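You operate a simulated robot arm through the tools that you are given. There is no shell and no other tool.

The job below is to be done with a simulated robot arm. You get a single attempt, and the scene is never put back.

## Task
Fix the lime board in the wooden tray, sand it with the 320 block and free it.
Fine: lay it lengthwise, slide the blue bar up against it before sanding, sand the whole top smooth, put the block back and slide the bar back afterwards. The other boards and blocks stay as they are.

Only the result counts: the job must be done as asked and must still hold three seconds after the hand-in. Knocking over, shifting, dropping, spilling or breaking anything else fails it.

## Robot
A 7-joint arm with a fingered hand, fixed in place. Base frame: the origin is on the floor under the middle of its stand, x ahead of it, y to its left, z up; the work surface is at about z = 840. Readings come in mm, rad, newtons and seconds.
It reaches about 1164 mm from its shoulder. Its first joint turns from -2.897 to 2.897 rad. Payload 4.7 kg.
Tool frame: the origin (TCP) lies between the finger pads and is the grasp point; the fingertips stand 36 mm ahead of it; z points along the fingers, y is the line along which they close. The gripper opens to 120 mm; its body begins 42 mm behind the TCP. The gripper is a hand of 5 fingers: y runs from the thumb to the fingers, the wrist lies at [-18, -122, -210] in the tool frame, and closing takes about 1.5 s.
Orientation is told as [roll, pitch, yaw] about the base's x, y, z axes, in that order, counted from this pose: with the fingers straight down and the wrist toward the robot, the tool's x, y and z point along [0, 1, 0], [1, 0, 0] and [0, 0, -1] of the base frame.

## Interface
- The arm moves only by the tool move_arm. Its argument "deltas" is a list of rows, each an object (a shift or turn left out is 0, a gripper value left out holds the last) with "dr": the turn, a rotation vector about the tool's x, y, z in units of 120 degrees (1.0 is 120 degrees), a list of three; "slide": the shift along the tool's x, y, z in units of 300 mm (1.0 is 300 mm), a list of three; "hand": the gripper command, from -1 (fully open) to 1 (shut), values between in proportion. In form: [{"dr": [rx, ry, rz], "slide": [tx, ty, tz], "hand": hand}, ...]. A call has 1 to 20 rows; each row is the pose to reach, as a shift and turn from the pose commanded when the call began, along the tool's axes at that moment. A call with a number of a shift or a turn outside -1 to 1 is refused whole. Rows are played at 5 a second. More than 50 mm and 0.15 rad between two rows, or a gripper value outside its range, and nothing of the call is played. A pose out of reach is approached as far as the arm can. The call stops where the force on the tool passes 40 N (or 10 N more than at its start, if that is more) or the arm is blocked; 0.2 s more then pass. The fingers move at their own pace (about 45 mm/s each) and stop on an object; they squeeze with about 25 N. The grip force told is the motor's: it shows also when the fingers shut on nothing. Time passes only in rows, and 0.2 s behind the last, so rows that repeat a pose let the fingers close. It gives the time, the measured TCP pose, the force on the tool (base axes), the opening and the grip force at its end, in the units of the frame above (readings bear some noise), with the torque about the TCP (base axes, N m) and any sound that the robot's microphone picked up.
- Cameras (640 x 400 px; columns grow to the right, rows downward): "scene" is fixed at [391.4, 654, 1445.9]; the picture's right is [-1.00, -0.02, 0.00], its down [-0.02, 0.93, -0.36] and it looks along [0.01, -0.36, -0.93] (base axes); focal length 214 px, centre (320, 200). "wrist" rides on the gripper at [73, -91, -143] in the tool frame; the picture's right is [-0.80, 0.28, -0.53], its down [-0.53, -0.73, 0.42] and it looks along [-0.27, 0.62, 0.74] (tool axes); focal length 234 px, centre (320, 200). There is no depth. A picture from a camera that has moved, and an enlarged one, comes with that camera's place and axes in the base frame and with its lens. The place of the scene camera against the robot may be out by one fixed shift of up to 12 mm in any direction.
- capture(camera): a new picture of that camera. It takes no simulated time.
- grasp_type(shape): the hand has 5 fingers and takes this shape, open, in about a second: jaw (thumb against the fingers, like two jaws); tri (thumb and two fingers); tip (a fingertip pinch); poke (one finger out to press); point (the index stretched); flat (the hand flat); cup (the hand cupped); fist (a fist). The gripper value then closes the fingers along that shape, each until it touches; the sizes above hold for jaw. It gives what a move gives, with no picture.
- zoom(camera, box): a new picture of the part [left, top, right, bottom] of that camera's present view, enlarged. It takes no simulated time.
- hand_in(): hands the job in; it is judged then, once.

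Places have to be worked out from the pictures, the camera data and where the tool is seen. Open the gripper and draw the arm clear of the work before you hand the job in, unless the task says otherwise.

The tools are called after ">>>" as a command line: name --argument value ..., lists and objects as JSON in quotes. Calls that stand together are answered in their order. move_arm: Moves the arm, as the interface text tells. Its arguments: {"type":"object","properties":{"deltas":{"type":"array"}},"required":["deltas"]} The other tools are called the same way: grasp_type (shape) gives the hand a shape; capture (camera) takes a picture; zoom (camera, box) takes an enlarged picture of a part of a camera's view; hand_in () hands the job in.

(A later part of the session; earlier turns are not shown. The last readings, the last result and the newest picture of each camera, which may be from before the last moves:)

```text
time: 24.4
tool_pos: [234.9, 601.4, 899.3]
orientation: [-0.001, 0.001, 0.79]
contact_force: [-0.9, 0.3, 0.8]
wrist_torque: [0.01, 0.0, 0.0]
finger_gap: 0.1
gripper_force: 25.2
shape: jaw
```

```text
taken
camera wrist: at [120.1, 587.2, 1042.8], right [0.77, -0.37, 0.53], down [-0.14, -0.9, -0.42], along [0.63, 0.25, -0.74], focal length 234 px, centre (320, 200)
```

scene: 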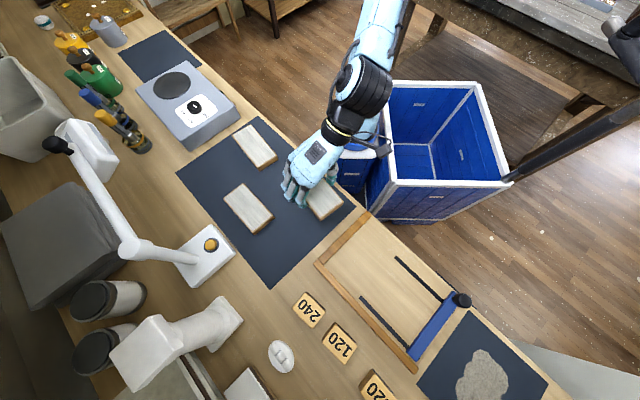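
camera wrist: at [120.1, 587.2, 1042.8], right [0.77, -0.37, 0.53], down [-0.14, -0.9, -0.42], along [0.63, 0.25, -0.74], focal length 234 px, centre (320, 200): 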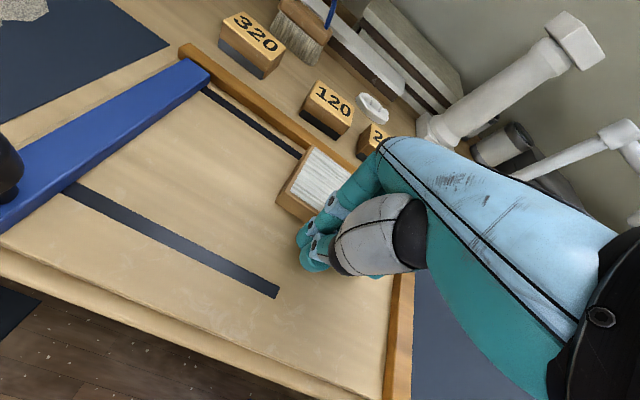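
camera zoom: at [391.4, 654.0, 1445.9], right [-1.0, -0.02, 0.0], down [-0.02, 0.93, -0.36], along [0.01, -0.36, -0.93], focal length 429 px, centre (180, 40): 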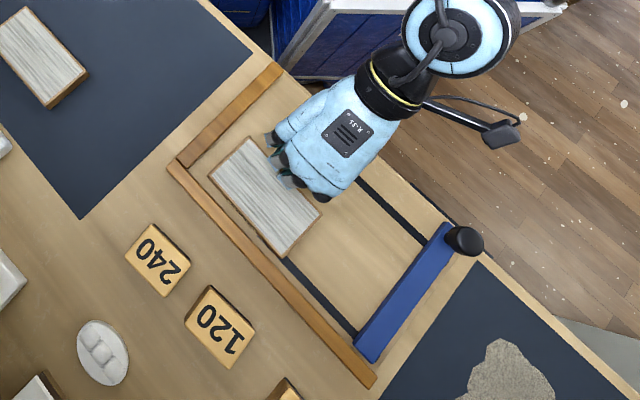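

The board slides squarely; about 18 mm remain to the fence. I push on in small steps until it seats.

>>> move_arm --deltas '[{"slide": [0, 0.015, 0]}, {"slide": [0, 0.03, 0]}, {"slide": [0, 0.04, 0]}, {"slide": [0, 0.048, 0]}, {"slide": [0, 0.052, 0]}, {"slide": [0, 0.056, 0]}, {"slide": [0, 0.06, 0]}, {"slide": [0, 0.064, 0]}, {"slide": [0, 0.068, 0]}, {"slide": [0, 0.072, 0]}]'

>>> zoom --camera "scene" --box '[300, 200, 420, 300]'

```text
time: 26.6
tool_pos: [248.8, 616.7, 898.3]
orientation: [-0.002, 0.0, 0.79]
contact_force: [-6.3, -8.0, 4.7]
wrist_torque: [-0.09, -0.05, -0.18]
finger_gap: 0.1
gripper_force: 25.2
shape: jaw
```

```text
4.00 times, centred on (360, 250) of scene
camera zoom: at [391.4, 654.0, 1445.9], right [-1.0, -0.02, 0.0], down [-0.02, 0.93, -0.36], along [0.01, -0.36, -0.93], focal length 858 px, centre (160, 0)
```

zoom: 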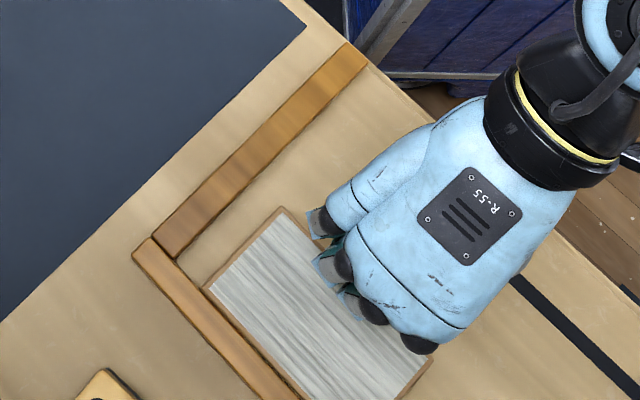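

The board is now against the long fence (about 10 N). I back the hand away, rise, and travel above the knob, which I triangulate at about (67, 680, 902).

>>> move_arm --deltas '[{"slide": [0, -0.05, 0]}, {"slide": [0, -0.133, -0.017]}, {"slide": [0, -0.167, -0.167]}, {"slide": [0.05, -0.193, -0.313], "hand": -0.4}, {"slide": [0.2, -0.233, -0.34], "hand": -0.4}, {"slide": [0.35, -0.267, -0.34], "hand": -0.4}, {"slide": [0.49, -0.277, -0.34], "hand": -0.4}, {"slide": [0.58, -0.277, -0.34], "hand": -0.4}, {"slide": [0.58, -0.277, -0.34], "hand": -0.4}]'

>>> capture --camera "wrist"

>>> zoom --camera "scene" --box '[300, 200, 500, 380]'

```text
time: 28.6
tool_pos: [67.5, 678.4, 999.5]
orientation: [0.0, -0.001, 0.79]
contact_force: [0.0, 0.5, -0.4]
wrist_torque: [0.0, -0.03, 0.0]
finger_gap: 83.9
gripper_force: 0.0
shape: jaw
```

```text
taken
camera wrist: at [-46.2, 664.6, 1143.8], right [0.77, -0.37, 0.53], down [-0.14, -0.9, -0.42], along [0.63, 0.25, -0.74], focal length 234 px, centre (320, 200)
```

wrist: 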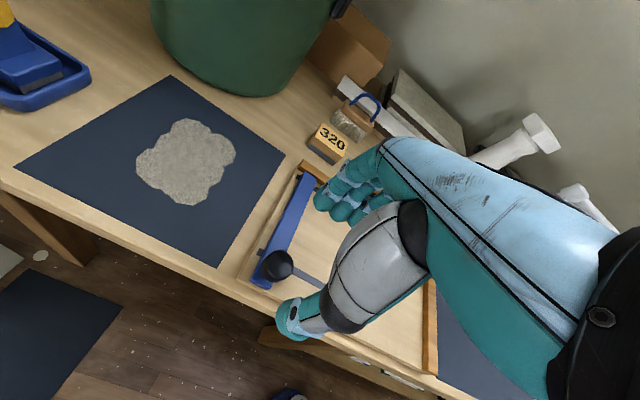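

```text
2.22 times, centred on (400, 290) of scene
camera zoom: at [391.4, 654.0, 1445.9], right [-1.0, -0.02, 0.0], down [-0.02, 0.93, -0.36], along [0.01, -0.36, -0.93], focal length 477 px, centre (142, 0)
```

zoom: 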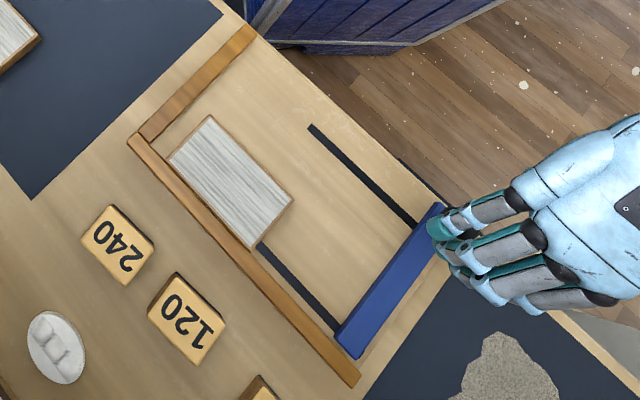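

I zoom on the knob from here to fix its position and vertical extent.

>>> zoom --camera "wrist" --box '[220, 220, 350, 320]'

```text
4.00 times, centred on (285, 270) of wrist
camera zoom: at [-46.2, 664.6, 1143.8], right [0.77, -0.37, 0.53], down [-0.14, -0.9, -0.42], along [0.63, 0.25, -0.74], focal length 937 px, centre (460, -80)
```

zoom: 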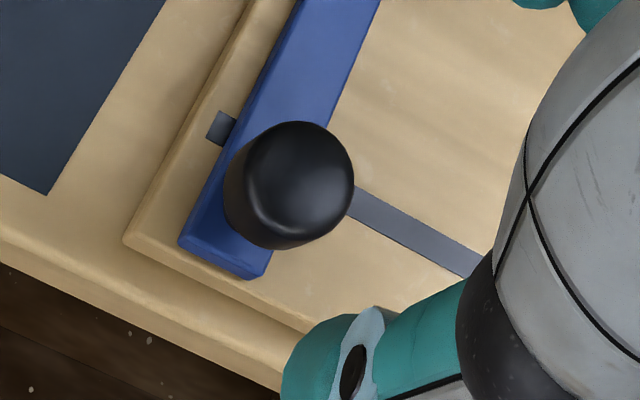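

Knob diameter ≈ 38 mm, axis near (66, 681.5). I lower around it to z≈914 with the fingers open and close on it.

>>> move_arm --deltas '[{"slide": [0.01, 0.006, 0.1]}, {"slide": [0.01, 0.006, 0.2]}, {"slide": [0.01, 0.006, 0.26]}, {"slide": [0.01, 0.006, 0.283]}, {"slide": [0.01, 0.006, 0.283]}]'

>>> capture --camera "wrist"

>>> zoom --camera "scene" --box '[380, 240, 520, 360]'

```text
time: 29.8
tool_pos: [66.9, 682.9, 915.9]
orientation: [0.0, 0.0, 0.79]
contact_force: [-0.2, -0.5, 0.8]
wrist_torque: [0.03, 0.01, -0.02]
finger_gap: 83.8
gripper_force: 0.1
shape: jaw
```

```text
taken
camera wrist: at [-48.0, 669.5, 1059.3], right [0.77, -0.37, 0.53], down [-0.14, -0.89, -0.42], along [0.63, 0.25, -0.74], focal length 234 px, centre (320, 200)
```

wrist: 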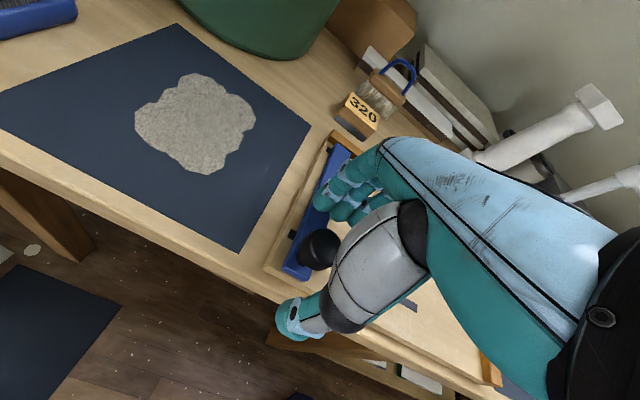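

```text
3.33 times, centred on (450, 300) of scene
camera zoom: at [391.4, 654.0, 1445.9], right [-1.0, -0.02, 0.0], down [-0.02, 0.93, -0.36], along [0.01, -0.36, -0.93], focal length 715 px, centre (-113, -133)
```

zoom: 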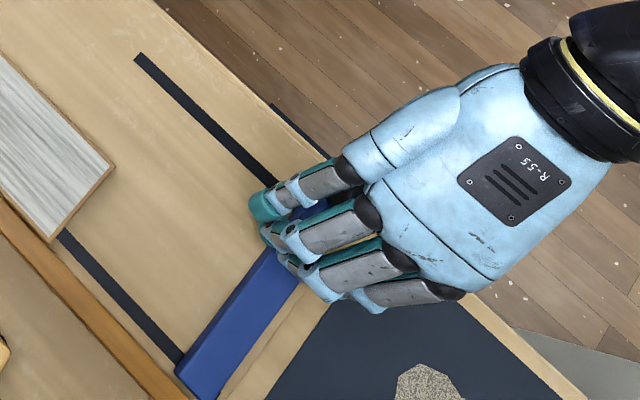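

The knob sits between thumb and fingers. I close the hand on it.

>>> move_arm --deltas '[{"hand": 0.0}, {"hand": 0.3}, {"hand": 0.6}, {"hand": 1}, {"hand": 1}, {"hand": 1}, {"hand": 1}, {"hand": 1}]'

>>> capture --camera "wrist"

```text
time: 31.6
tool_pos: [66.1, 683.4, 914.1]
orientation: [-0.001, 0.001, 0.79]
contact_force: [-2.7, -4.2, -1.1]
wrist_torque: [-0.08, 0.08, -0.06]
finger_gap: 24.2
gripper_force: 25.1
shape: jaw
```

```text
taken
camera wrist: at [-48.3, 669.4, 1059.2], right [0.77, -0.37, 0.53], down [-0.14, -0.9, -0.42], along [0.63, 0.25, -0.74], focal length 234 px, centre (320, 200)
```

wrist: 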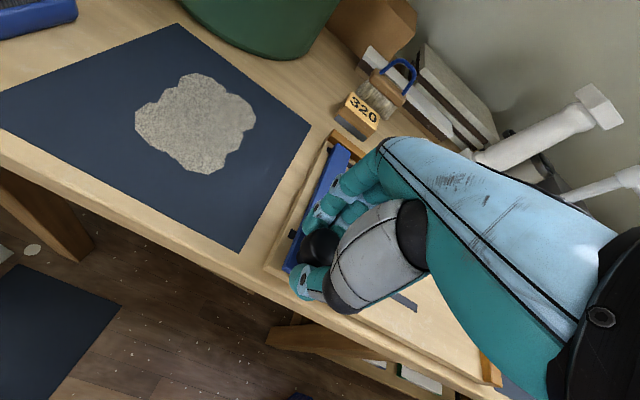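

Gripped (gap 24 mm, 25 N). I drag the bar about 40 mm toward the board and check that it follows.

>>> move_arm --deltas '[{"slide": [-0.015, 0, 0]}, {"slide": [-0.04, 0, 0]}, {"slide": [-0.07, 0, 0]}, {"slide": [-0.1, 0, 0]}, {"slide": [-0.13, 0, 0]}, {"slide": [-0.13, 0, 0]}]'

>>> capture --camera "wrist"

>>> zoom --camera "scene" --box '[300, 200, 500, 380]'

```text
time: 33.0
tool_pos: [94.6, 656.2, 914.8]
orientation: [-0.002, 0.0, 0.789]
contact_force: [-3.6, -2.5, -8.3]
wrist_torque: [-0.03, 0.07, -0.03]
finger_gap: 23.8
gripper_force: 24.9
shape: jaw
```

```text
taken
camera wrist: at [-20.5, 641.7, 1059.5], right [0.77, -0.37, 0.53], down [-0.14, -0.9, -0.42], along [0.63, 0.25, -0.74], focal length 234 px, centre (320, 200)
```

wrist: 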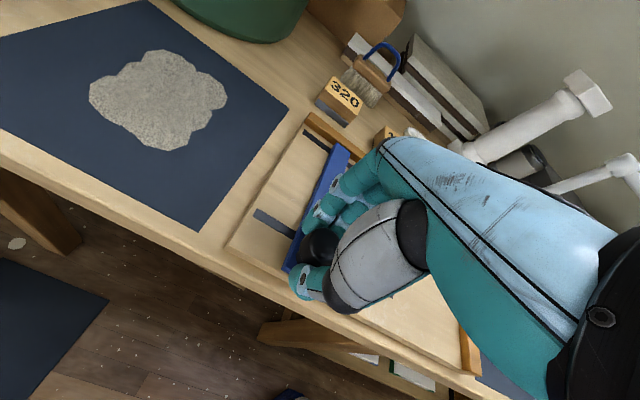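

```text
2.22 times, centred on (400, 290) of scene
camera zoom: at [391.4, 654.0, 1445.9], right [-1.0, -0.02, 0.0], down [-0.02, 0.93, -0.36], along [0.01, -0.36, -0.93], focal length 477 px, centre (142, 0)
```

zoom: 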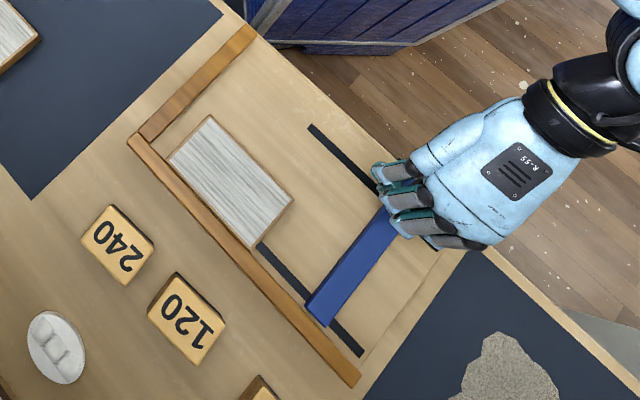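

The bar follows smoothly. I drag it a further 66 mm, to just short of the board.

>>> move_arm --deltas '[{"slide": [-0.04, 0, 0]}, {"slide": [-0.09, 0, 0]}, {"slide": [-0.14, 0, 0]}, {"slide": [-0.19, 0, 0]}, {"slide": [-0.22, 0, 0]}, {"slide": [-0.22, 0, 0]}]'

>>> capture --camera "wrist"

>>> zoom --camera "scene" --box '[300, 200, 500, 380]'

```text
time: 34.4
tool_pos: [142.5, 609.6, 914.5]
orientation: [-0.001, 0.003, 0.788]
contact_force: [-5.0, -4.9, -12.6]
wrist_torque: [-0.11, 0.11, -0.02]
finger_gap: 23.6
gripper_force: 24.9
shape: jaw
```

```text
taken
camera wrist: at [27.1, 594.8, 1059.9], right [0.77, -0.37, 0.53], down [-0.14, -0.9, -0.42], along [0.63, 0.25, -0.74], focal length 234 px, centre (320, 200)
```

wrist: 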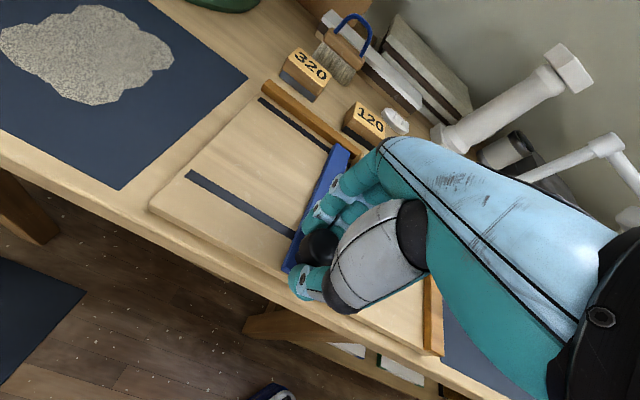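

```text
2.22 times, centred on (400, 290) of scene
camera zoom: at [391.4, 654.0, 1445.9], right [-1.0, -0.02, 0.0], down [-0.02, 0.93, -0.36], along [0.01, -0.36, -0.93], focal length 477 px, centre (142, 0)
```

zoom: 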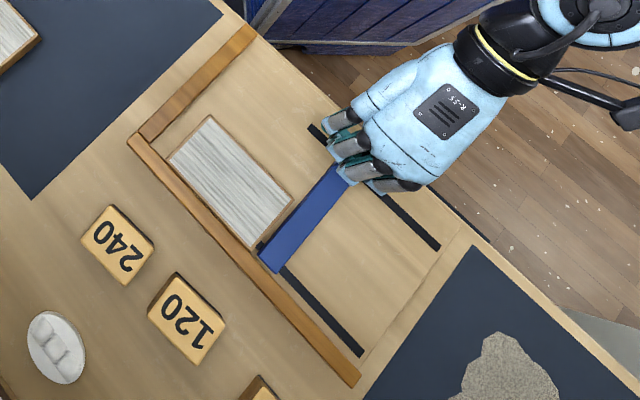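

The bar is a few mm short of the board. I continue slowly, letting the bar carry the board toward the short fence, with a touch of downward relief.

>>> move_arm --deltas '[{"slide": [-0.02, 0, 0.004]}, {"slide": [-0.04, 0, 0.006]}, {"slide": [-0.055, 0, 0.006]}, {"slide": [-0.07, 0, 0.006]}, {"slide": [-0.08, 0, 0.006]}, {"slide": [-0.08, 0, 0.006]}]'

>>> zoom --camera "scene" --box '[300, 200, 440, 320]'

```text
time: 35.8
tool_pos: [158.6, 592.4, 915.1]
orientation: [0.0, -0.002, 0.789]
contact_force: [-6.6, -3.0, 7.1]
wrist_torque: [-0.1, 0.19, -0.01]
finger_gap: 23.8
gripper_force: 24.9
shape: jaw
```

```text
3.33 times, centred on (370, 260) of scene
camera zoom: at [391.4, 654.0, 1445.9], right [-1.0, -0.02, 0.0], down [-0.02, 0.93, -0.36], along [0.01, -0.36, -0.93], focal length 715 px, centre (153, 0)
```

zoom: 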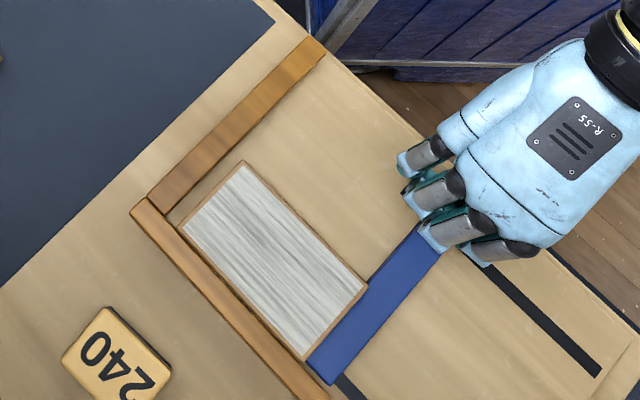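

The bar touches the board and pushes it; about 11 mm remain to the short fence. I continue in 1–2 mm steps until the force rises.

>>> move_arm --deltas '[{"slide": [-0.01, 0, 0]}, {"slide": [-0.02, 0, 0]}, {"slide": [-0.026, 0, 0]}, {"slide": [-0.03, 0, 0]}, {"slide": [-0.034, 0, 0]}, {"slide": [-0.034, 0, 0]}]'

>>> zoom --camera "scene" --box '[300, 200, 440, 320]'

```text
time: 37.2
tool_pos: [165.5, 586.1, 914.0]
orientation: [0.001, 0.001, 0.788]
contact_force: [-4.0, -1.3, 10.3]
wrist_torque: [-0.01, 0.11, -0.05]
finger_gap: 24.1
gripper_force: 24.8
shape: jaw
```

```text
3.33 times, centred on (370, 260) of scene
camera zoom: at [391.4, 654.0, 1445.9], right [-1.0, -0.02, 0.0], down [-0.02, 0.93, -0.36], along [0.01, -0.36, -0.93], focal length 715 px, centre (153, 0)
```

zoom: 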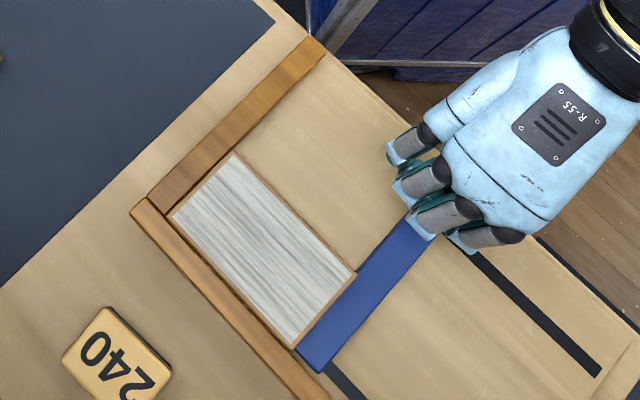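

Almost flush; force along the slide is still small, so I press on in 1 mm steps.

>>> move_arm --deltas '[{"slide": [-0.004, 0, -0.002]}, {"slide": [-0.008, 0, -0.003]}, {"slide": [-0.011, 0, -0.003]}, {"slide": [-0.011, 0, -0.003]}]'

>>> move_arm --deltas '[{"slide": [-0.003, 0, 0]}, {"slide": [-0.006, 0, 0]}, {"slide": [-0.009, 0, 0]}, {"slide": [-0.009, 0, 0]}]'

>>> zoom --camera "scene" --box '[300, 200, 440, 320]'

```text
time: 38.2
tool_pos: [168.1, 582.8, 915.6]
orientation: [0.0, 0.0, 0.791]
contact_force: [-13.3, 6.1, 1.3]
wrist_torque: [0.19, 0.29, 0.03]
finger_gap: 23.7
gripper_force: 25.2
shape: jaw
```

```text
time: 39.2
tool_pos: [167.7, 581.7, 915.4]
orientation: [-0.002, -0.001, 0.791]
contact_force: [-21.0, 9.2, -0.9]
wrist_torque: [0.26, 0.57, 0.12]
finger_gap: 23.8
gripper_force: 24.7
shape: jaw
```

```text
3.33 times, centred on (370, 260) of scene
camera zoom: at [391.4, 654.0, 1445.9], right [-1.0, -0.02, 0.0], down [-0.02, 0.93, -0.36], along [0.01, -0.36, -0.93], focal length 715 px, centre (153, 0)
```

zoom: 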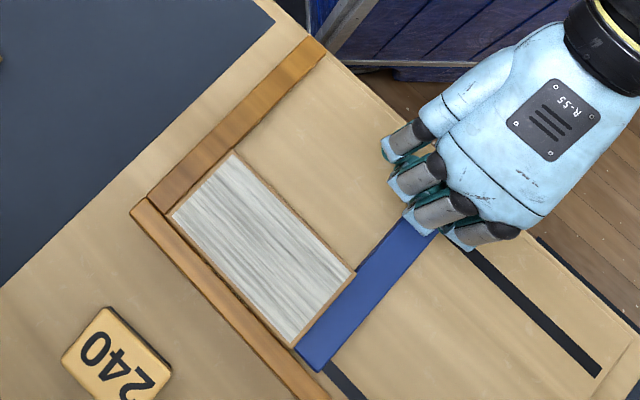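

About 21 N builds up along the slide: the board is clamped between fence and bar. I open the hand in place and rise, then inspect.

>>> move_arm --deltas '[{"hand": 0.4}, {"hand": 0.1}, {"hand": -0.2}, {"hand": -0.4}, {"hand": -0.4}, {"hand": -0.4}]'

>>> move_arm --deltas '[{"slide": [0, 0, -0.1]}, {"slide": [0, 0, -0.2]}, {"slide": [0, 0, -0.3]}, {"slide": [0, 0, -0.4]}, {"slide": [0, 0, -0.4]}]'

>>> capture --camera "wrist"

>>> zoom --camera "scene" --box '[300, 200, 440, 320]'

```text
time: 40.6
tool_pos: [169.3, 580.7, 914.4]
orientation: [-0.001, 0.0, 0.79]
contact_force: [0.5, -0.6, 0.7]
wrist_torque: [-0.03, 0.0, 0.02]
finger_gap: 83.6
gripper_force: 0.0
shape: jaw
```

```text
time: 41.8
tool_pos: [169.9, 581.6, 1035.2]
orientation: [0.001, -0.002, 0.792]
contact_force: [0.2, 0.7, -0.2]
wrist_torque: [0.04, 0.0, -0.03]
finger_gap: 83.6
gripper_force: 0.1
shape: jaw
```

```text
taken
camera wrist: at [54.7, 567.4, 1179.9], right [0.77, -0.37, 0.53], down [-0.14, -0.9, -0.42], along [0.63, 0.25, -0.74], focal length 234 px, centre (320, 200)
```

wrist: 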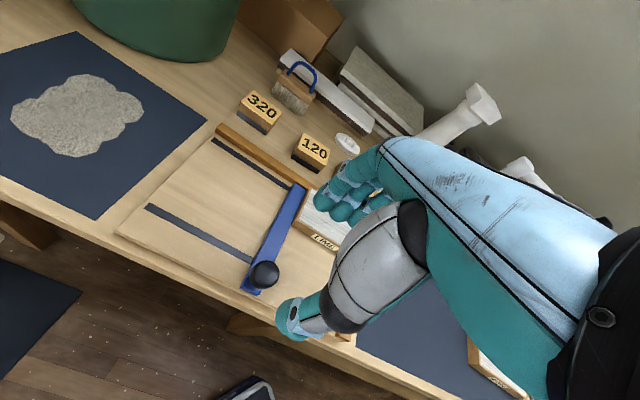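

```text
3.33 times, centred on (370, 260) of scene
camera zoom: at [391.4, 654.0, 1445.9], right [-1.0, -0.02, 0.0], down [-0.02, 0.93, -0.36], along [0.01, -0.36, -0.93], focal length 715 px, centre (153, 0)
```

zoom: 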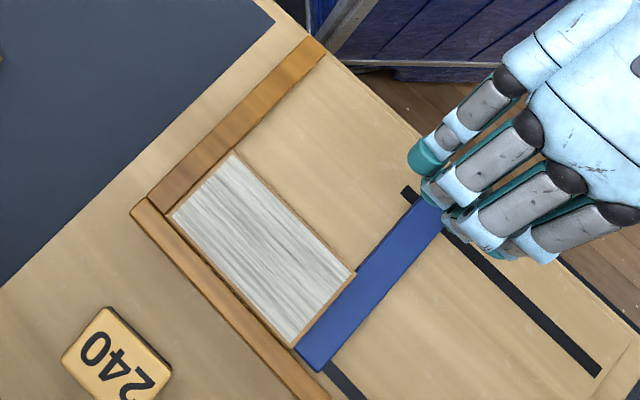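

The board is clamped snugly between fence and bar. Now I travel above the 320 block, turning slightly to match it (yaw ≈ 0.725).

>>> move_arm --deltas '[{"slide": [0.065, 0.133, 0], "dr": [0, 0, 0.0044]}, {"slide": [0.13, 0.266, 0], "dr": [0, 0, 0.0089]}, {"slide": [0.196, 0.399, 0], "dr": [0, 0, 0.0133]}, {"slide": [0.261, 0.532, 0], "dr": [0, 0, 0.0177]}, {"slide": [0.326, 0.666, 0], "dr": [0, 0, 0.0221]}, {"slide": [0.391, 0.799, 0], "dr": [0, 0, 0.0266]}, {"slide": [0.456, 0.932, 0], "dr": [0, 0, 0.031]}, {"slide": [0.456, 0.932, 0], "dr": [0, 0, 0.031]}]'

>>> capture --camera "wrist"

>>> zoom --camera "wrist" --box '[200, 180, 360, 310]'

>>> capture --camera "scene"

```text
time: 43.6
tool_pos: [267.6, 878.4, 1035.6]
orientation: [0.0, 0.0, 0.726]
contact_force: [0.3, -0.6, -1.6]
wrist_torque: [-0.03, -0.01, -0.03]
finger_gap: 83.8
gripper_force: 0.1
shape: jaw
```

```text
taken
camera wrist: at [152.0, 871.0, 1179.9], right [0.74, -0.42, 0.53], down [-0.2, -0.88, -0.42], along [0.64, 0.21, -0.74], focal length 234 px, centre (320, 200)
```

wrist: 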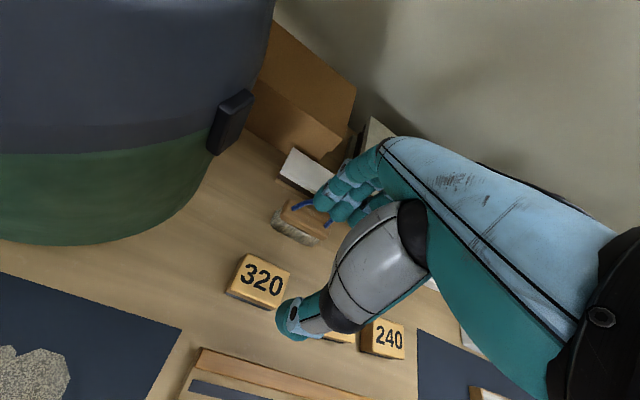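

```text
3.08 times, centred on (280, 245) of wrist
camera zoom: at [152.0, 871.0, 1179.9], right [0.74, -0.42, 0.53], down [-0.2, -0.88, -0.42], along [0.64, 0.21, -0.74], focal length 720 px, centre (443, 62)
```

zoom: 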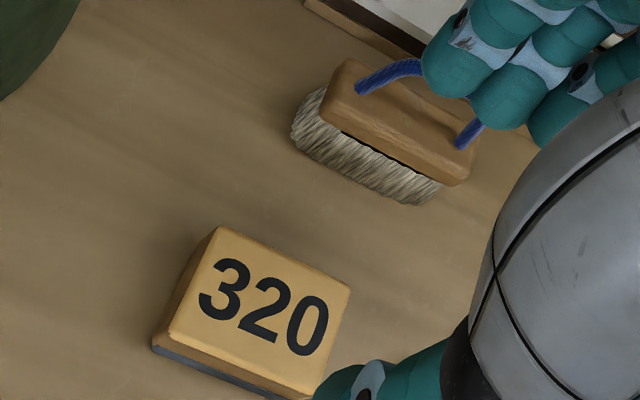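

```text
taken
```

scene: 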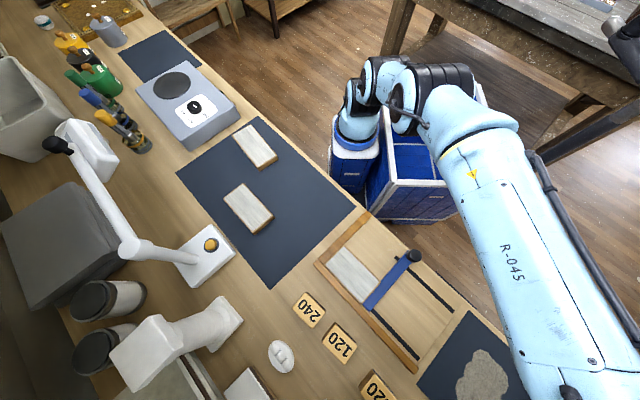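

The block's centre computes to about (271, 875), short side at ≈44°, top z≈869. I correct the pose and descend around it.

>>> move_arm --deltas '[{"slide": [-0.016, 0.001, 0.12], "dr": [0, 0, -0.0224]}, {"slide": [-0.016, 0.001, 0.26], "dr": [0, 0, -0.0224]}, {"slide": [-0.016, 0.001, 0.38], "dr": [0, 0, -0.0224]}, {"slide": [-0.016, 0.001, 0.38], "dr": [0, 0, -0.0224]}]'

>>> capture --camera "wrist"

>>> zoom --camera "wrist" --box '[200, 160, 380, 340]'

```text
time: 44.6
tool_pos: [272.3, 872.6, 919.3]
orientation: [0.002, -0.001, 0.774]
contact_force: [0.3, 0.5, 0.1]
wrist_torque: [0.0, 0.0, -0.01]
finger_gap: 83.7
gripper_force: 0.1
shape: jaw
```

```text
taken
camera wrist: at [157.4, 860.7, 1064.7], right [0.76, -0.38, 0.53], down [-0.15, -0.89, -0.42], along [0.63, 0.24, -0.74], focal length 234 px, centre (320, 200)
```

wrist: 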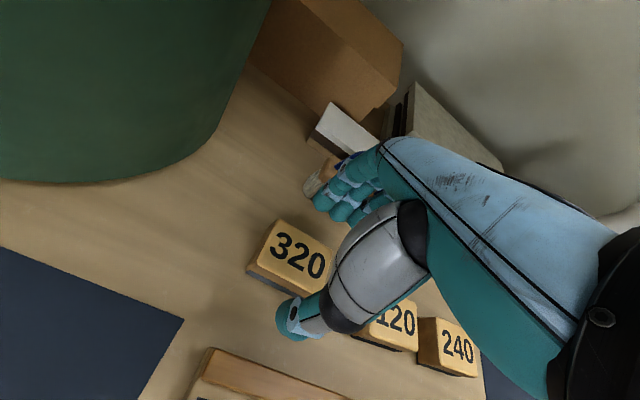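

```text
2.22 times, centred on (290, 250) of wrist
camera zoom: at [157.4, 860.7, 1064.7], right [0.76, -0.38, 0.53], down [-0.15, -0.89, -0.42], along [0.63, 0.24, -0.74], focal length 520 px, centre (387, 89)
```

zoom: 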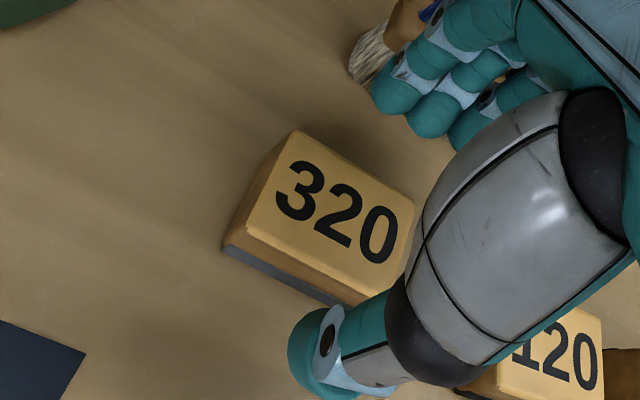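

The block is centred between thumb and fingers and aligned. I descend to z≈882 and close.

>>> move_arm --deltas '[{"slide": [0, 0, 0.06]}, {"slide": [0, 0, 0.11]}, {"slide": [0, 0, 0.125]}, {"slide": [0, 0, 0.125]}]'

>>> move_arm --deltas '[{"hand": -0.1}, {"hand": 0.1}, {"hand": 0.3}, {"hand": 0.6}, {"hand": 1}, {"hand": 1}, {"hand": 1}, {"hand": 1}]'

>>> capture --camera "wrist"

```text
time: 45.6
tool_pos: [272.4, 874.2, 882.8]
orientation: [0.001, 0.0, 0.77]
contact_force: [0.8, -0.2, 1.1]
wrist_torque: [-0.03, -0.02, 0.02]
finger_gap: 83.7
gripper_force: 0.1
shape: jaw
```

```text
time: 47.4
tool_pos: [273.2, 875.0, 882.3]
orientation: [0.002, -0.001, 0.771]
contact_force: [-0.1, -0.4, -0.1]
wrist_torque: [-0.03, 0.0, 0.0]
finger_gap: 44.7
gripper_force: 24.9
shape: jaw
```

```text
taken
camera wrist: at [157.4, 861.2, 1026.3], right [0.76, -0.38, 0.53], down [-0.15, -0.89, -0.42], along [0.63, 0.24, -0.74], focal length 234 px, centre (320, 200)
```

wrist: 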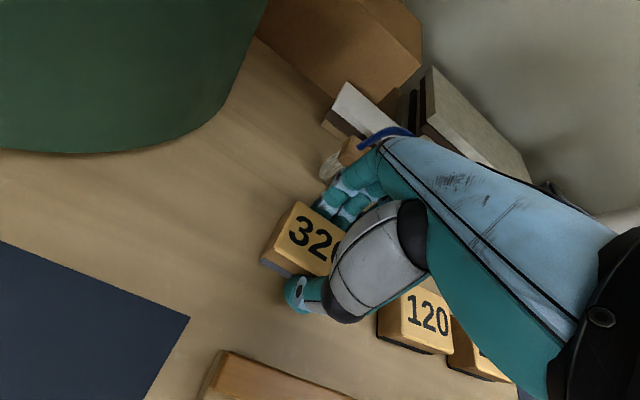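

Block gripped (45 mm gap, 25 N). I note its home pose: TCP (273, 874.5, 882.3), yaw 0.771. I lift it straight up.

>>> move_arm --deltas '[{"slide": [0, 0, -0.03]}, {"slide": [0, 0, -0.1]}, {"slide": [0, 0, -0.2]}, {"slide": [0, 0, -0.3]}, {"slide": [0, 0, -0.36]}, {"slide": [0, 0, -0.36]}]'

>>> capture --camera "wrist"

>>> capture --camera "scene"

```text
time: 48.8
tool_pos: [274.0, 872.7, 990.4]
orientation: [0.0, 0.0, 0.771]
contact_force: [-0.4, 0.1, -1.5]
wrist_torque: [0.05, 0.0, 0.03]
finger_gap: 44.8
gripper_force: 24.9
shape: jaw
```

```text
taken
camera wrist: at [158.0, 860.2, 1135.0], right [0.76, -0.38, 0.53], down [-0.15, -0.89, -0.42], along [0.63, 0.24, -0.74], focal length 234 px, centre (320, 200)
```

wrist: 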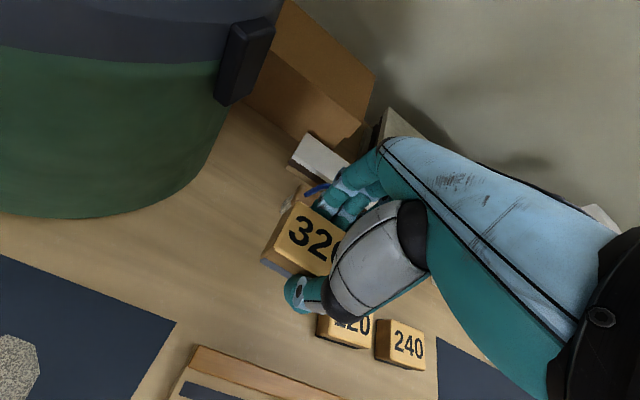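

```text
taken
```

scene: 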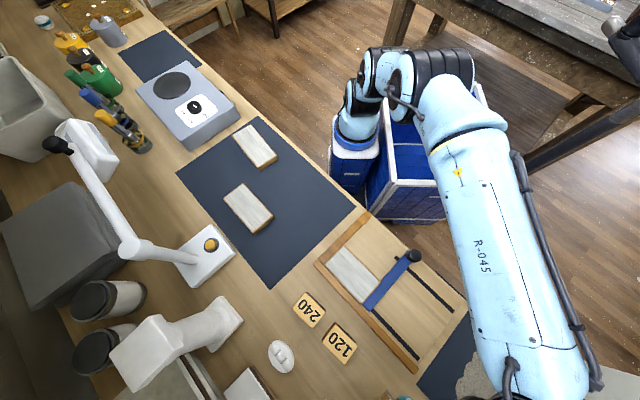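

The block is in hand. I carry it over the board, turning to the tray's yaw.

>>> move_arm --deltas '[{"slide": [-0.118, -0.078, 0]}, {"slide": [-0.236, -0.156, 0]}, {"slide": [-0.354, -0.235, 0], "dr": [0, 0, -0.0045]}, {"slide": [-0.471, -0.313, 0], "dr": [0, 0, -0.0091]}, {"slide": [-0.589, -0.391, 0], "dr": [0, 0, -0.0091]}, {"slide": [-0.707, -0.469, 0], "dr": [0, 0, -0.0091]}, {"slide": [-0.707, -0.469, 0], "dr": [0, 0, -0.0091]}]'

>>> capture --camera "wrist"

>>> zoom --camera "wrist" --box '[180, 160, 400, 360]'

>>> zoom --camera "scene" --box '[300, 200, 440, 320]'

```text
time: 50.4
tool_pos: [320.1, 621.8, 993.9]
orientation: [-0.001, 0.0, 0.793]
contact_force: [0.1, 0.3, -0.1]
wrist_torque: [-0.01, -0.01, 0.04]
finger_gap: 44.5
gripper_force: 24.8
shape: jaw
```

```text
taken
camera wrist: at [204.2, 606.5, 1137.5], right [0.77, -0.37, 0.53], down [-0.14, -0.9, -0.42], along [0.63, 0.25, -0.74], focal length 234 px, centre (320, 200)
```

wrist: 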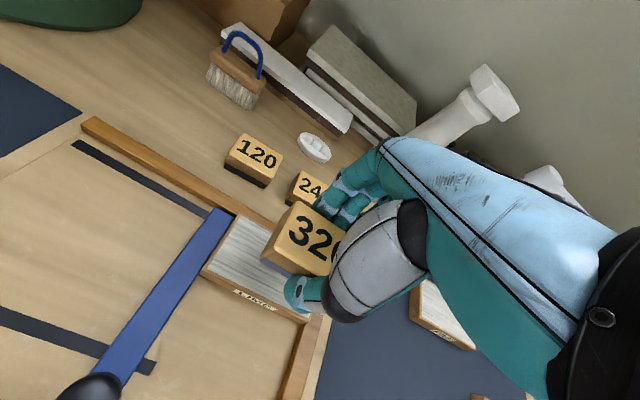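

```text
2.00 times, centred on (290, 260) of wrist
camera zoom: at [204.2, 606.5, 1137.5], right [0.77, -0.37, 0.53], down [-0.14, -0.9, -0.42], along [0.63, 0.25, -0.74], focal length 468 px, centre (380, 80)
```

zoom: 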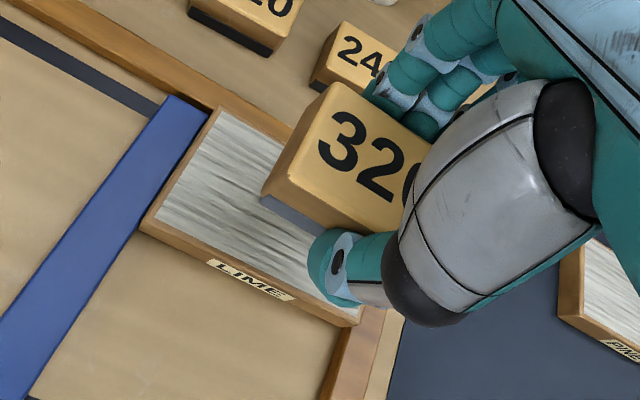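

```text
3.33 times, centred on (370, 260) of scene
camera zoom: at [391.4, 654.0, 1445.9], right [-1.0, -0.02, 0.0], down [-0.02, 0.93, -0.36], along [0.01, -0.36, -0.93], focal length 715 px, centre (153, 0)
```

zoom: 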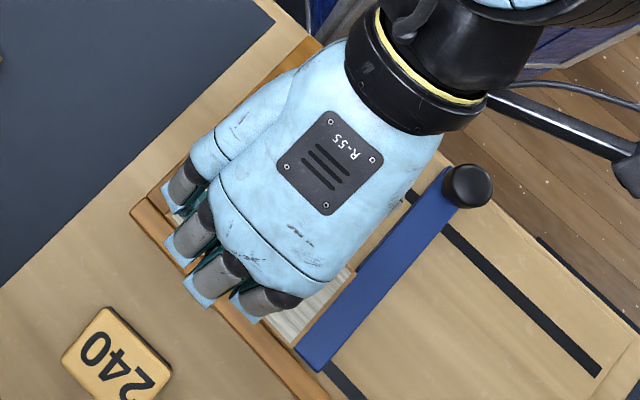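

The block hangs over the board; board centre about (321.5, 624), top expected at z≈877, so contact should come near TCP z≈919.5. I move to the robot-side lane and descend to just above.

>>> move_arm --deltas '[{"slide": [0.002, -0.02, 0.08]}, {"slide": [0.002, -0.038, 0.17]}, {"slide": [0.002, -0.038, 0.225]}, {"slide": [0.002, -0.038, 0.225]}]'

>>> move_arm --deltas '[{"slide": [0, 0, 0.007]}, {"slide": [0, 0, 0.013]}, {"slide": [0, 0, 0.013]}]'

>>> zoom --camera "wrist" --box '[180, 160, 400, 360]'

```text
time: 51.4
tool_pos: [311.9, 614.6, 925.7]
orientation: [-0.001, 0.0, 0.791]
contact_force: [-0.1, 0.5, -0.5]
wrist_torque: [0.03, -0.01, 0.0]
finger_gap: 44.4
gripper_force: 25.0
shape: jaw
```

```text
time: 52.2
tool_pos: [312.7, 614.3, 920.2]
orientation: [0.001, 0.0, 0.793]
contact_force: [-1.0, -0.9, 4.9]
wrist_torque: [0.0, 0.0, -0.01]
finger_gap: 44.5
gripper_force: 24.4
shape: jaw
```

```text
2.00 times, centred on (290, 260) of wrist
camera zoom: at [196.9, 599.5, 1065.6], right [0.77, -0.37, 0.52], down [-0.14, -0.89, -0.43], along [0.63, 0.26, -0.74], focal length 468 px, centre (380, 80)
```

zoom: 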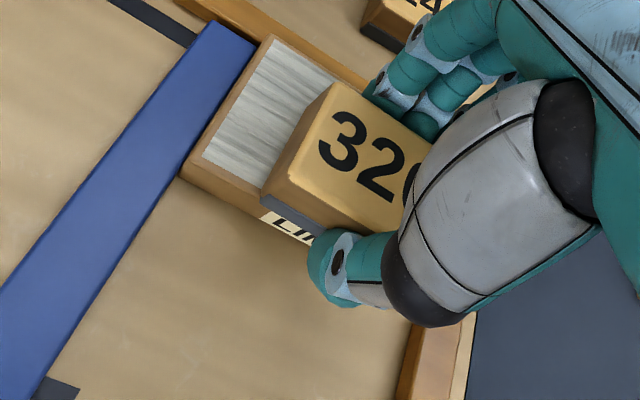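

Contact at z≈920 with 5 N. The block's near edge is ~4–5 mm inside the board's edge, so I hop 5 mm outward and press down gently to about 10 N.

>>> move_arm --deltas '[{"slide": [0, 0, -0.014]}, {"slide": [0, -0.016, -0.014]}, {"slide": [0, -0.016, -0.002]}, {"slide": [0, -0.016, 0.003]}, {"slide": [0, -0.016, 0.003]}]'

```text
time: 53.4
tool_pos: [308.2, 610.8, 920.0]
orientation: [0.0, -0.003, 0.792]
contact_force: [-0.2, -1.5, 13.4]
wrist_torque: [-0.08, -0.01, 0.02]
finger_gap: 45.4
gripper_force: 25.0
shape: jaw
```

Normal force is 13 N. I make a first slow stroke along the board toward the bar and back toward the fence.

>>> move_arm --deltas '[{"slide": [0.023, 0, 0]}, {"slide": [0.047, 0, 0]}, {"slide": [0.07, 0, 0]}, {"slide": [0.09, 0, 0]}, {"slide": [0.09, 0, 0]}]'

>>> capture --camera "wrist"

>>> zoom --camera "wrist" --box '[180, 160, 400, 360]'

```text
time: 54.6
tool_pos: [288.0, 631.8, 920.0]
orientation: [0.003, -0.002, 0.789]
contact_force: [6.9, -2.3, 21.9]
wrist_torque: [-0.11, -0.29, -0.01]
finger_gap: 45.7
gripper_force: 24.9
shape: jaw
```

```text
taken
camera wrist: at [173.8, 615.8, 1064.2], right [0.77, -0.37, 0.52], down [-0.14, -0.89, -0.43], along [0.63, 0.26, -0.74], focal length 234 px, centre (320, 200)
```

wrist: 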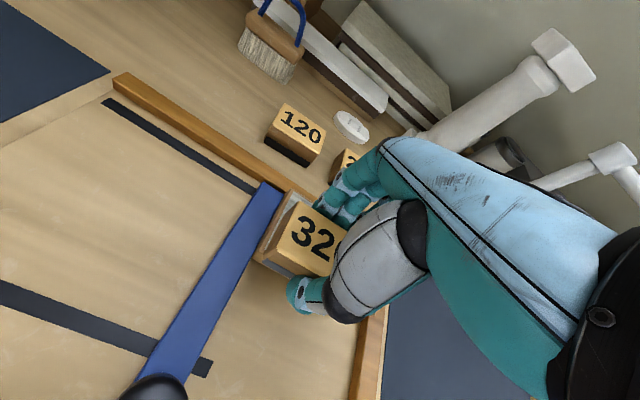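

```text
2.00 times, centred on (290, 260) of wrist
camera zoom: at [173.8, 615.8, 1064.2], right [0.77, -0.37, 0.52], down [-0.14, -0.89, -0.43], along [0.63, 0.26, -0.74], focal length 468 px, centre (380, 80)
```

zoom: 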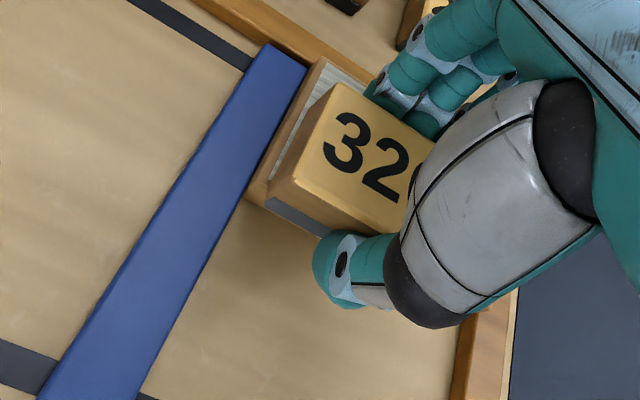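

The block slides along with 22 N. I continue to the bar end, then stroke back across the full length to the fence end, easing the pressure slightly.

>>> move_arm --deltas '[{"slide": [0.013, 0, -0.001]}, {"slide": [0.027, 0, -0.0015]}, {"slide": [0.027, 0, -0.002]}]'

>>> move_arm --deltas '[{"slide": [-0.02, 0, 0]}, {"slide": [-0.045, 0, 0]}, {"slide": [-0.07, 0, 0]}, {"slide": [-0.095, 0, 0]}, {"slide": [-0.12, 0, 0]}, {"slide": [-0.145, 0, 0]}, {"slide": [-0.17, 0, 0]}, {"slide": [-0.195, 0, 0]}, {"slide": [-0.22, 0, 0]}, {"slide": [-0.23, 0, 0]}, {"slide": [-0.23, 0, 0]}]'

>>> zoom --camera "wrist" --box '[150, 100, 400, 320]'

>>> zoom --camera "scene" --box '[300, 200, 440, 320]'

```text
time: 55.4
tool_pos: [283.0, 635.7, 919.0]
orientation: [0.0, 0.001, 0.791]
contact_force: [4.3, -5.8, 16.3]
wrist_torque: [-0.16, -0.18, -0.02]
finger_gap: 45.8
gripper_force: 24.9
shape: jaw
```

```text
time: 57.8
tool_pos: [331.0, 587.1, 921.1]
orientation: [0.001, 0.0, 0.79]
contact_force: [-3.5, 0.5, 7.1]
wrist_torque: [0.0, 0.09, -0.01]
finger_gap: 45.5
gripper_force: 25.1
shape: jaw
```

```text
1.82 times, centred on (275, 210) of wrist
camera zoom: at [217.3, 572.4, 1064.2], right [0.77, -0.37, 0.53], down [-0.14, -0.9, -0.42], along [0.63, 0.25, -0.74], focal length 426 px, centre (402, 182)
```

zoom: 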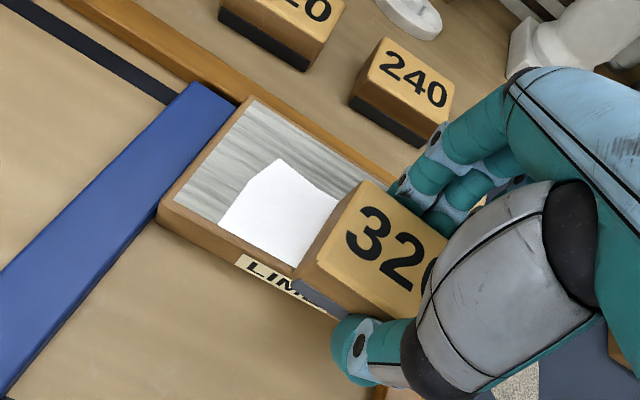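

```text
3.33 times, centred on (370, 260) of scene
camera zoom: at [391.4, 654.0, 1445.9], right [-1.0, -0.02, 0.0], down [-0.02, 0.93, -0.36], along [0.01, -0.36, -0.93], focal length 715 px, centre (153, 0)
```

zoom: 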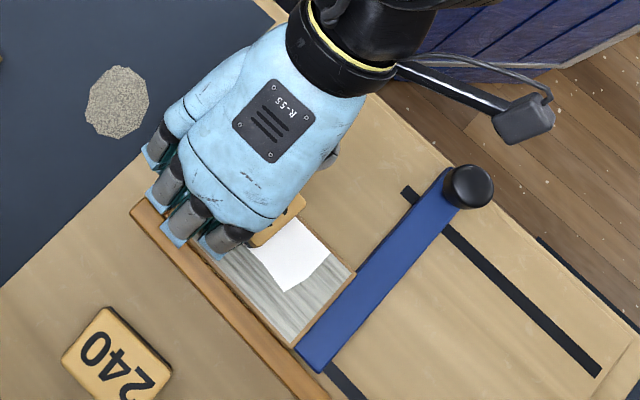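

The block leaves a clearly smooth white swath. But I notice a new speckled patch on the mat near (427, 512); I look at the whole scene to understand it.

>>> capture --camera "scene"

>>> zoom --camera "scene" --box '[270, 190, 350, 260]'

>>> capture --camera "wrist"

```text
taken
```

scene: 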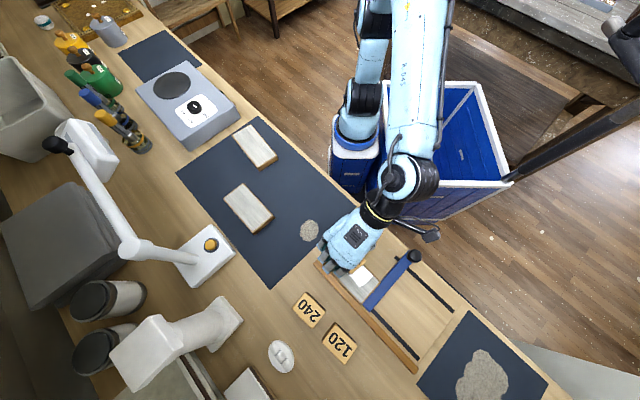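

```text
5.71 times, centred on (310, 225) of scene
camera zoom: at [391.4, 654.0, 1445.9], right [-1.0, -0.02, 0.0], down [-0.02, 0.93, -0.36], along [0.01, -0.36, -0.93], focal length 1226 px, centre (377, 57)
```

zoom: 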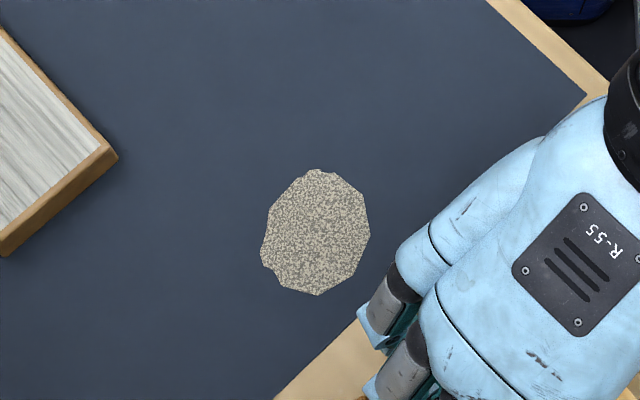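

```text
taken
camera wrist: at [217.3, 572.4, 1064.2], right [0.77, -0.37, 0.53], down [-0.14, -0.9, -0.42], along [0.63, 0.25, -0.74], focal length 234 px, centre (320, 200)
```

wrist: 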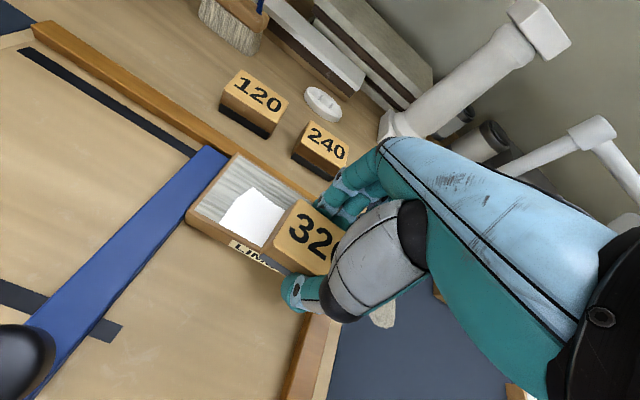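

The speckled patch looks like sanding dust drawn by the simulation, so I go on. The swath is smooth in the middle but the ends need more rubbing, so I press slightly more and do more strokes, including at both ends.

>>> move_arm --deltas '[{"slide": [-0.02, 0, 0.0015]}, {"slide": [0.02, 0, 0.002]}, {"slide": [0.06, 0, 0.002]}, {"slide": [0.02, 0, 0.002]}, {"slide": [-0.02, 0, 0.002]}, {"slide": [0.02, 0, 0.002]}, {"slide": [0.06, 0, 0.002]}, {"slide": [0.1, 0, 0.002]}, {"slide": [0.14, 0, 0.001]}, {"slide": [0.18, 0, 0.001]}, {"slide": [0.22, 0, 0]}, {"slide": [0.24, 0, 0]}, {"slide": [0.2, 0, 0]}, {"slide": [0.16, 0, 0]}, {"slide": [0.2, 0, 0]}, {"slide": [0.24, 0, 0]}, {"slide": [0.24, 0, 0]}]'

>>> capture --camera "wrist"

>>> zoom --camera "scene" --box '[300, 200, 440, 320]'

```text
time: 61.4
tool_pos: [279.8, 638.5, 919.4]
orientation: [-0.001, 0.002, 0.791]
contact_force: [3.0, -3.0, 10.0]
wrist_torque: [-0.09, -0.08, 0.0]
finger_gap: 45.3
gripper_force: 24.9
shape: jaw
```

```text
taken
camera wrist: at [165.8, 623.6, 1064.0], right [0.77, -0.37, 0.53], down [-0.14, -0.89, -0.42], along [0.63, 0.25, -0.74], focal length 234 px, centre (320, 200)
```

wrist: 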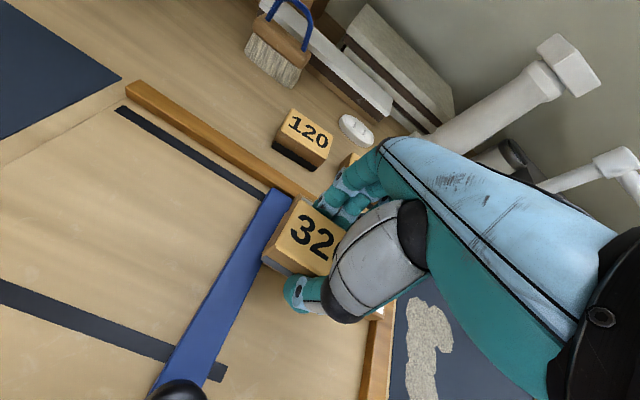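

```text
3.33 times, centred on (370, 260) of scene
camera zoom: at [391.4, 654.0, 1445.9], right [-1.0, -0.02, 0.0], down [-0.02, 0.93, -0.36], along [0.01, -0.36, -0.93], focal length 715 px, centre (153, 0)
```

zoom: 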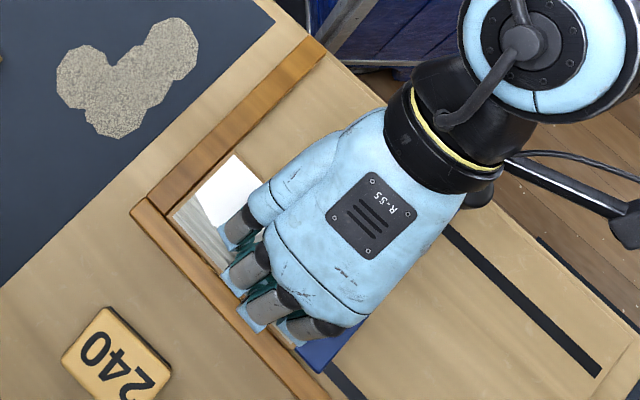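

Dust keeps appearing as I sand, so it belongs to the process. Lane one looks smooth to the fence end; now I lift, hop 22 mm toward the long fence, and lower onto the second lane.

>>> move_arm --deltas '[{"slide": [0, 0, -0.014]}, {"slide": [0, 0.037, -0.017]}, {"slide": [0, 0.073, -0.017]}, {"slide": [0, 0.073, -0.005]}, {"slide": [0, 0.073, 0.0]}, {"slide": [0, 0.073, 0.0]}]'

>>> capture --camera "wrist"

>>> zoom --camera "wrist" --box '[180, 160, 400, 360]'

```text
time: 62.8
tool_pos: [296.0, 654.0, 919.4]
orientation: [-0.001, -0.001, 0.792]
contact_force: [-0.4, 0.5, 1.1]
wrist_torque: [0.01, 0.01, -0.01]
finger_gap: 44.9
gripper_force: 24.7
shape: jaw
```

```text
taken
camera wrist: at [181.6, 639.7, 1064.5], right [0.77, -0.37, 0.53], down [-0.14, -0.89, -0.42], along [0.63, 0.25, -0.74], focal length 234 px, centre (320, 200)
```

wrist: 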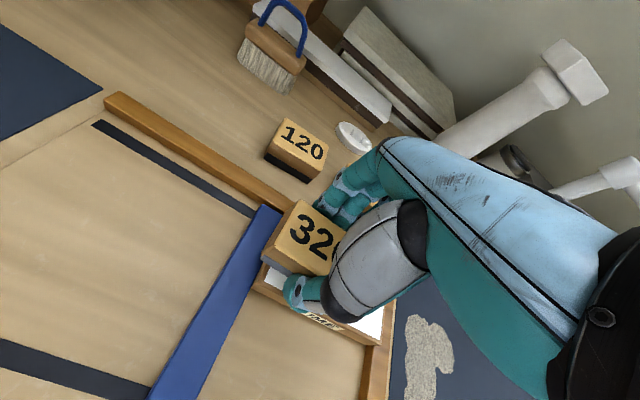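

```text
2.00 times, centred on (290, 260) of wrist
camera zoom: at [181.6, 639.7, 1064.5], right [0.77, -0.37, 0.53], down [-0.14, -0.89, -0.42], along [0.63, 0.25, -0.74], focal length 468 px, centre (380, 80)
```

zoom: 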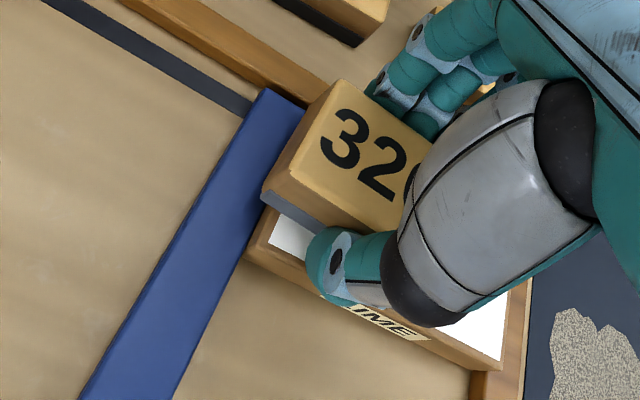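

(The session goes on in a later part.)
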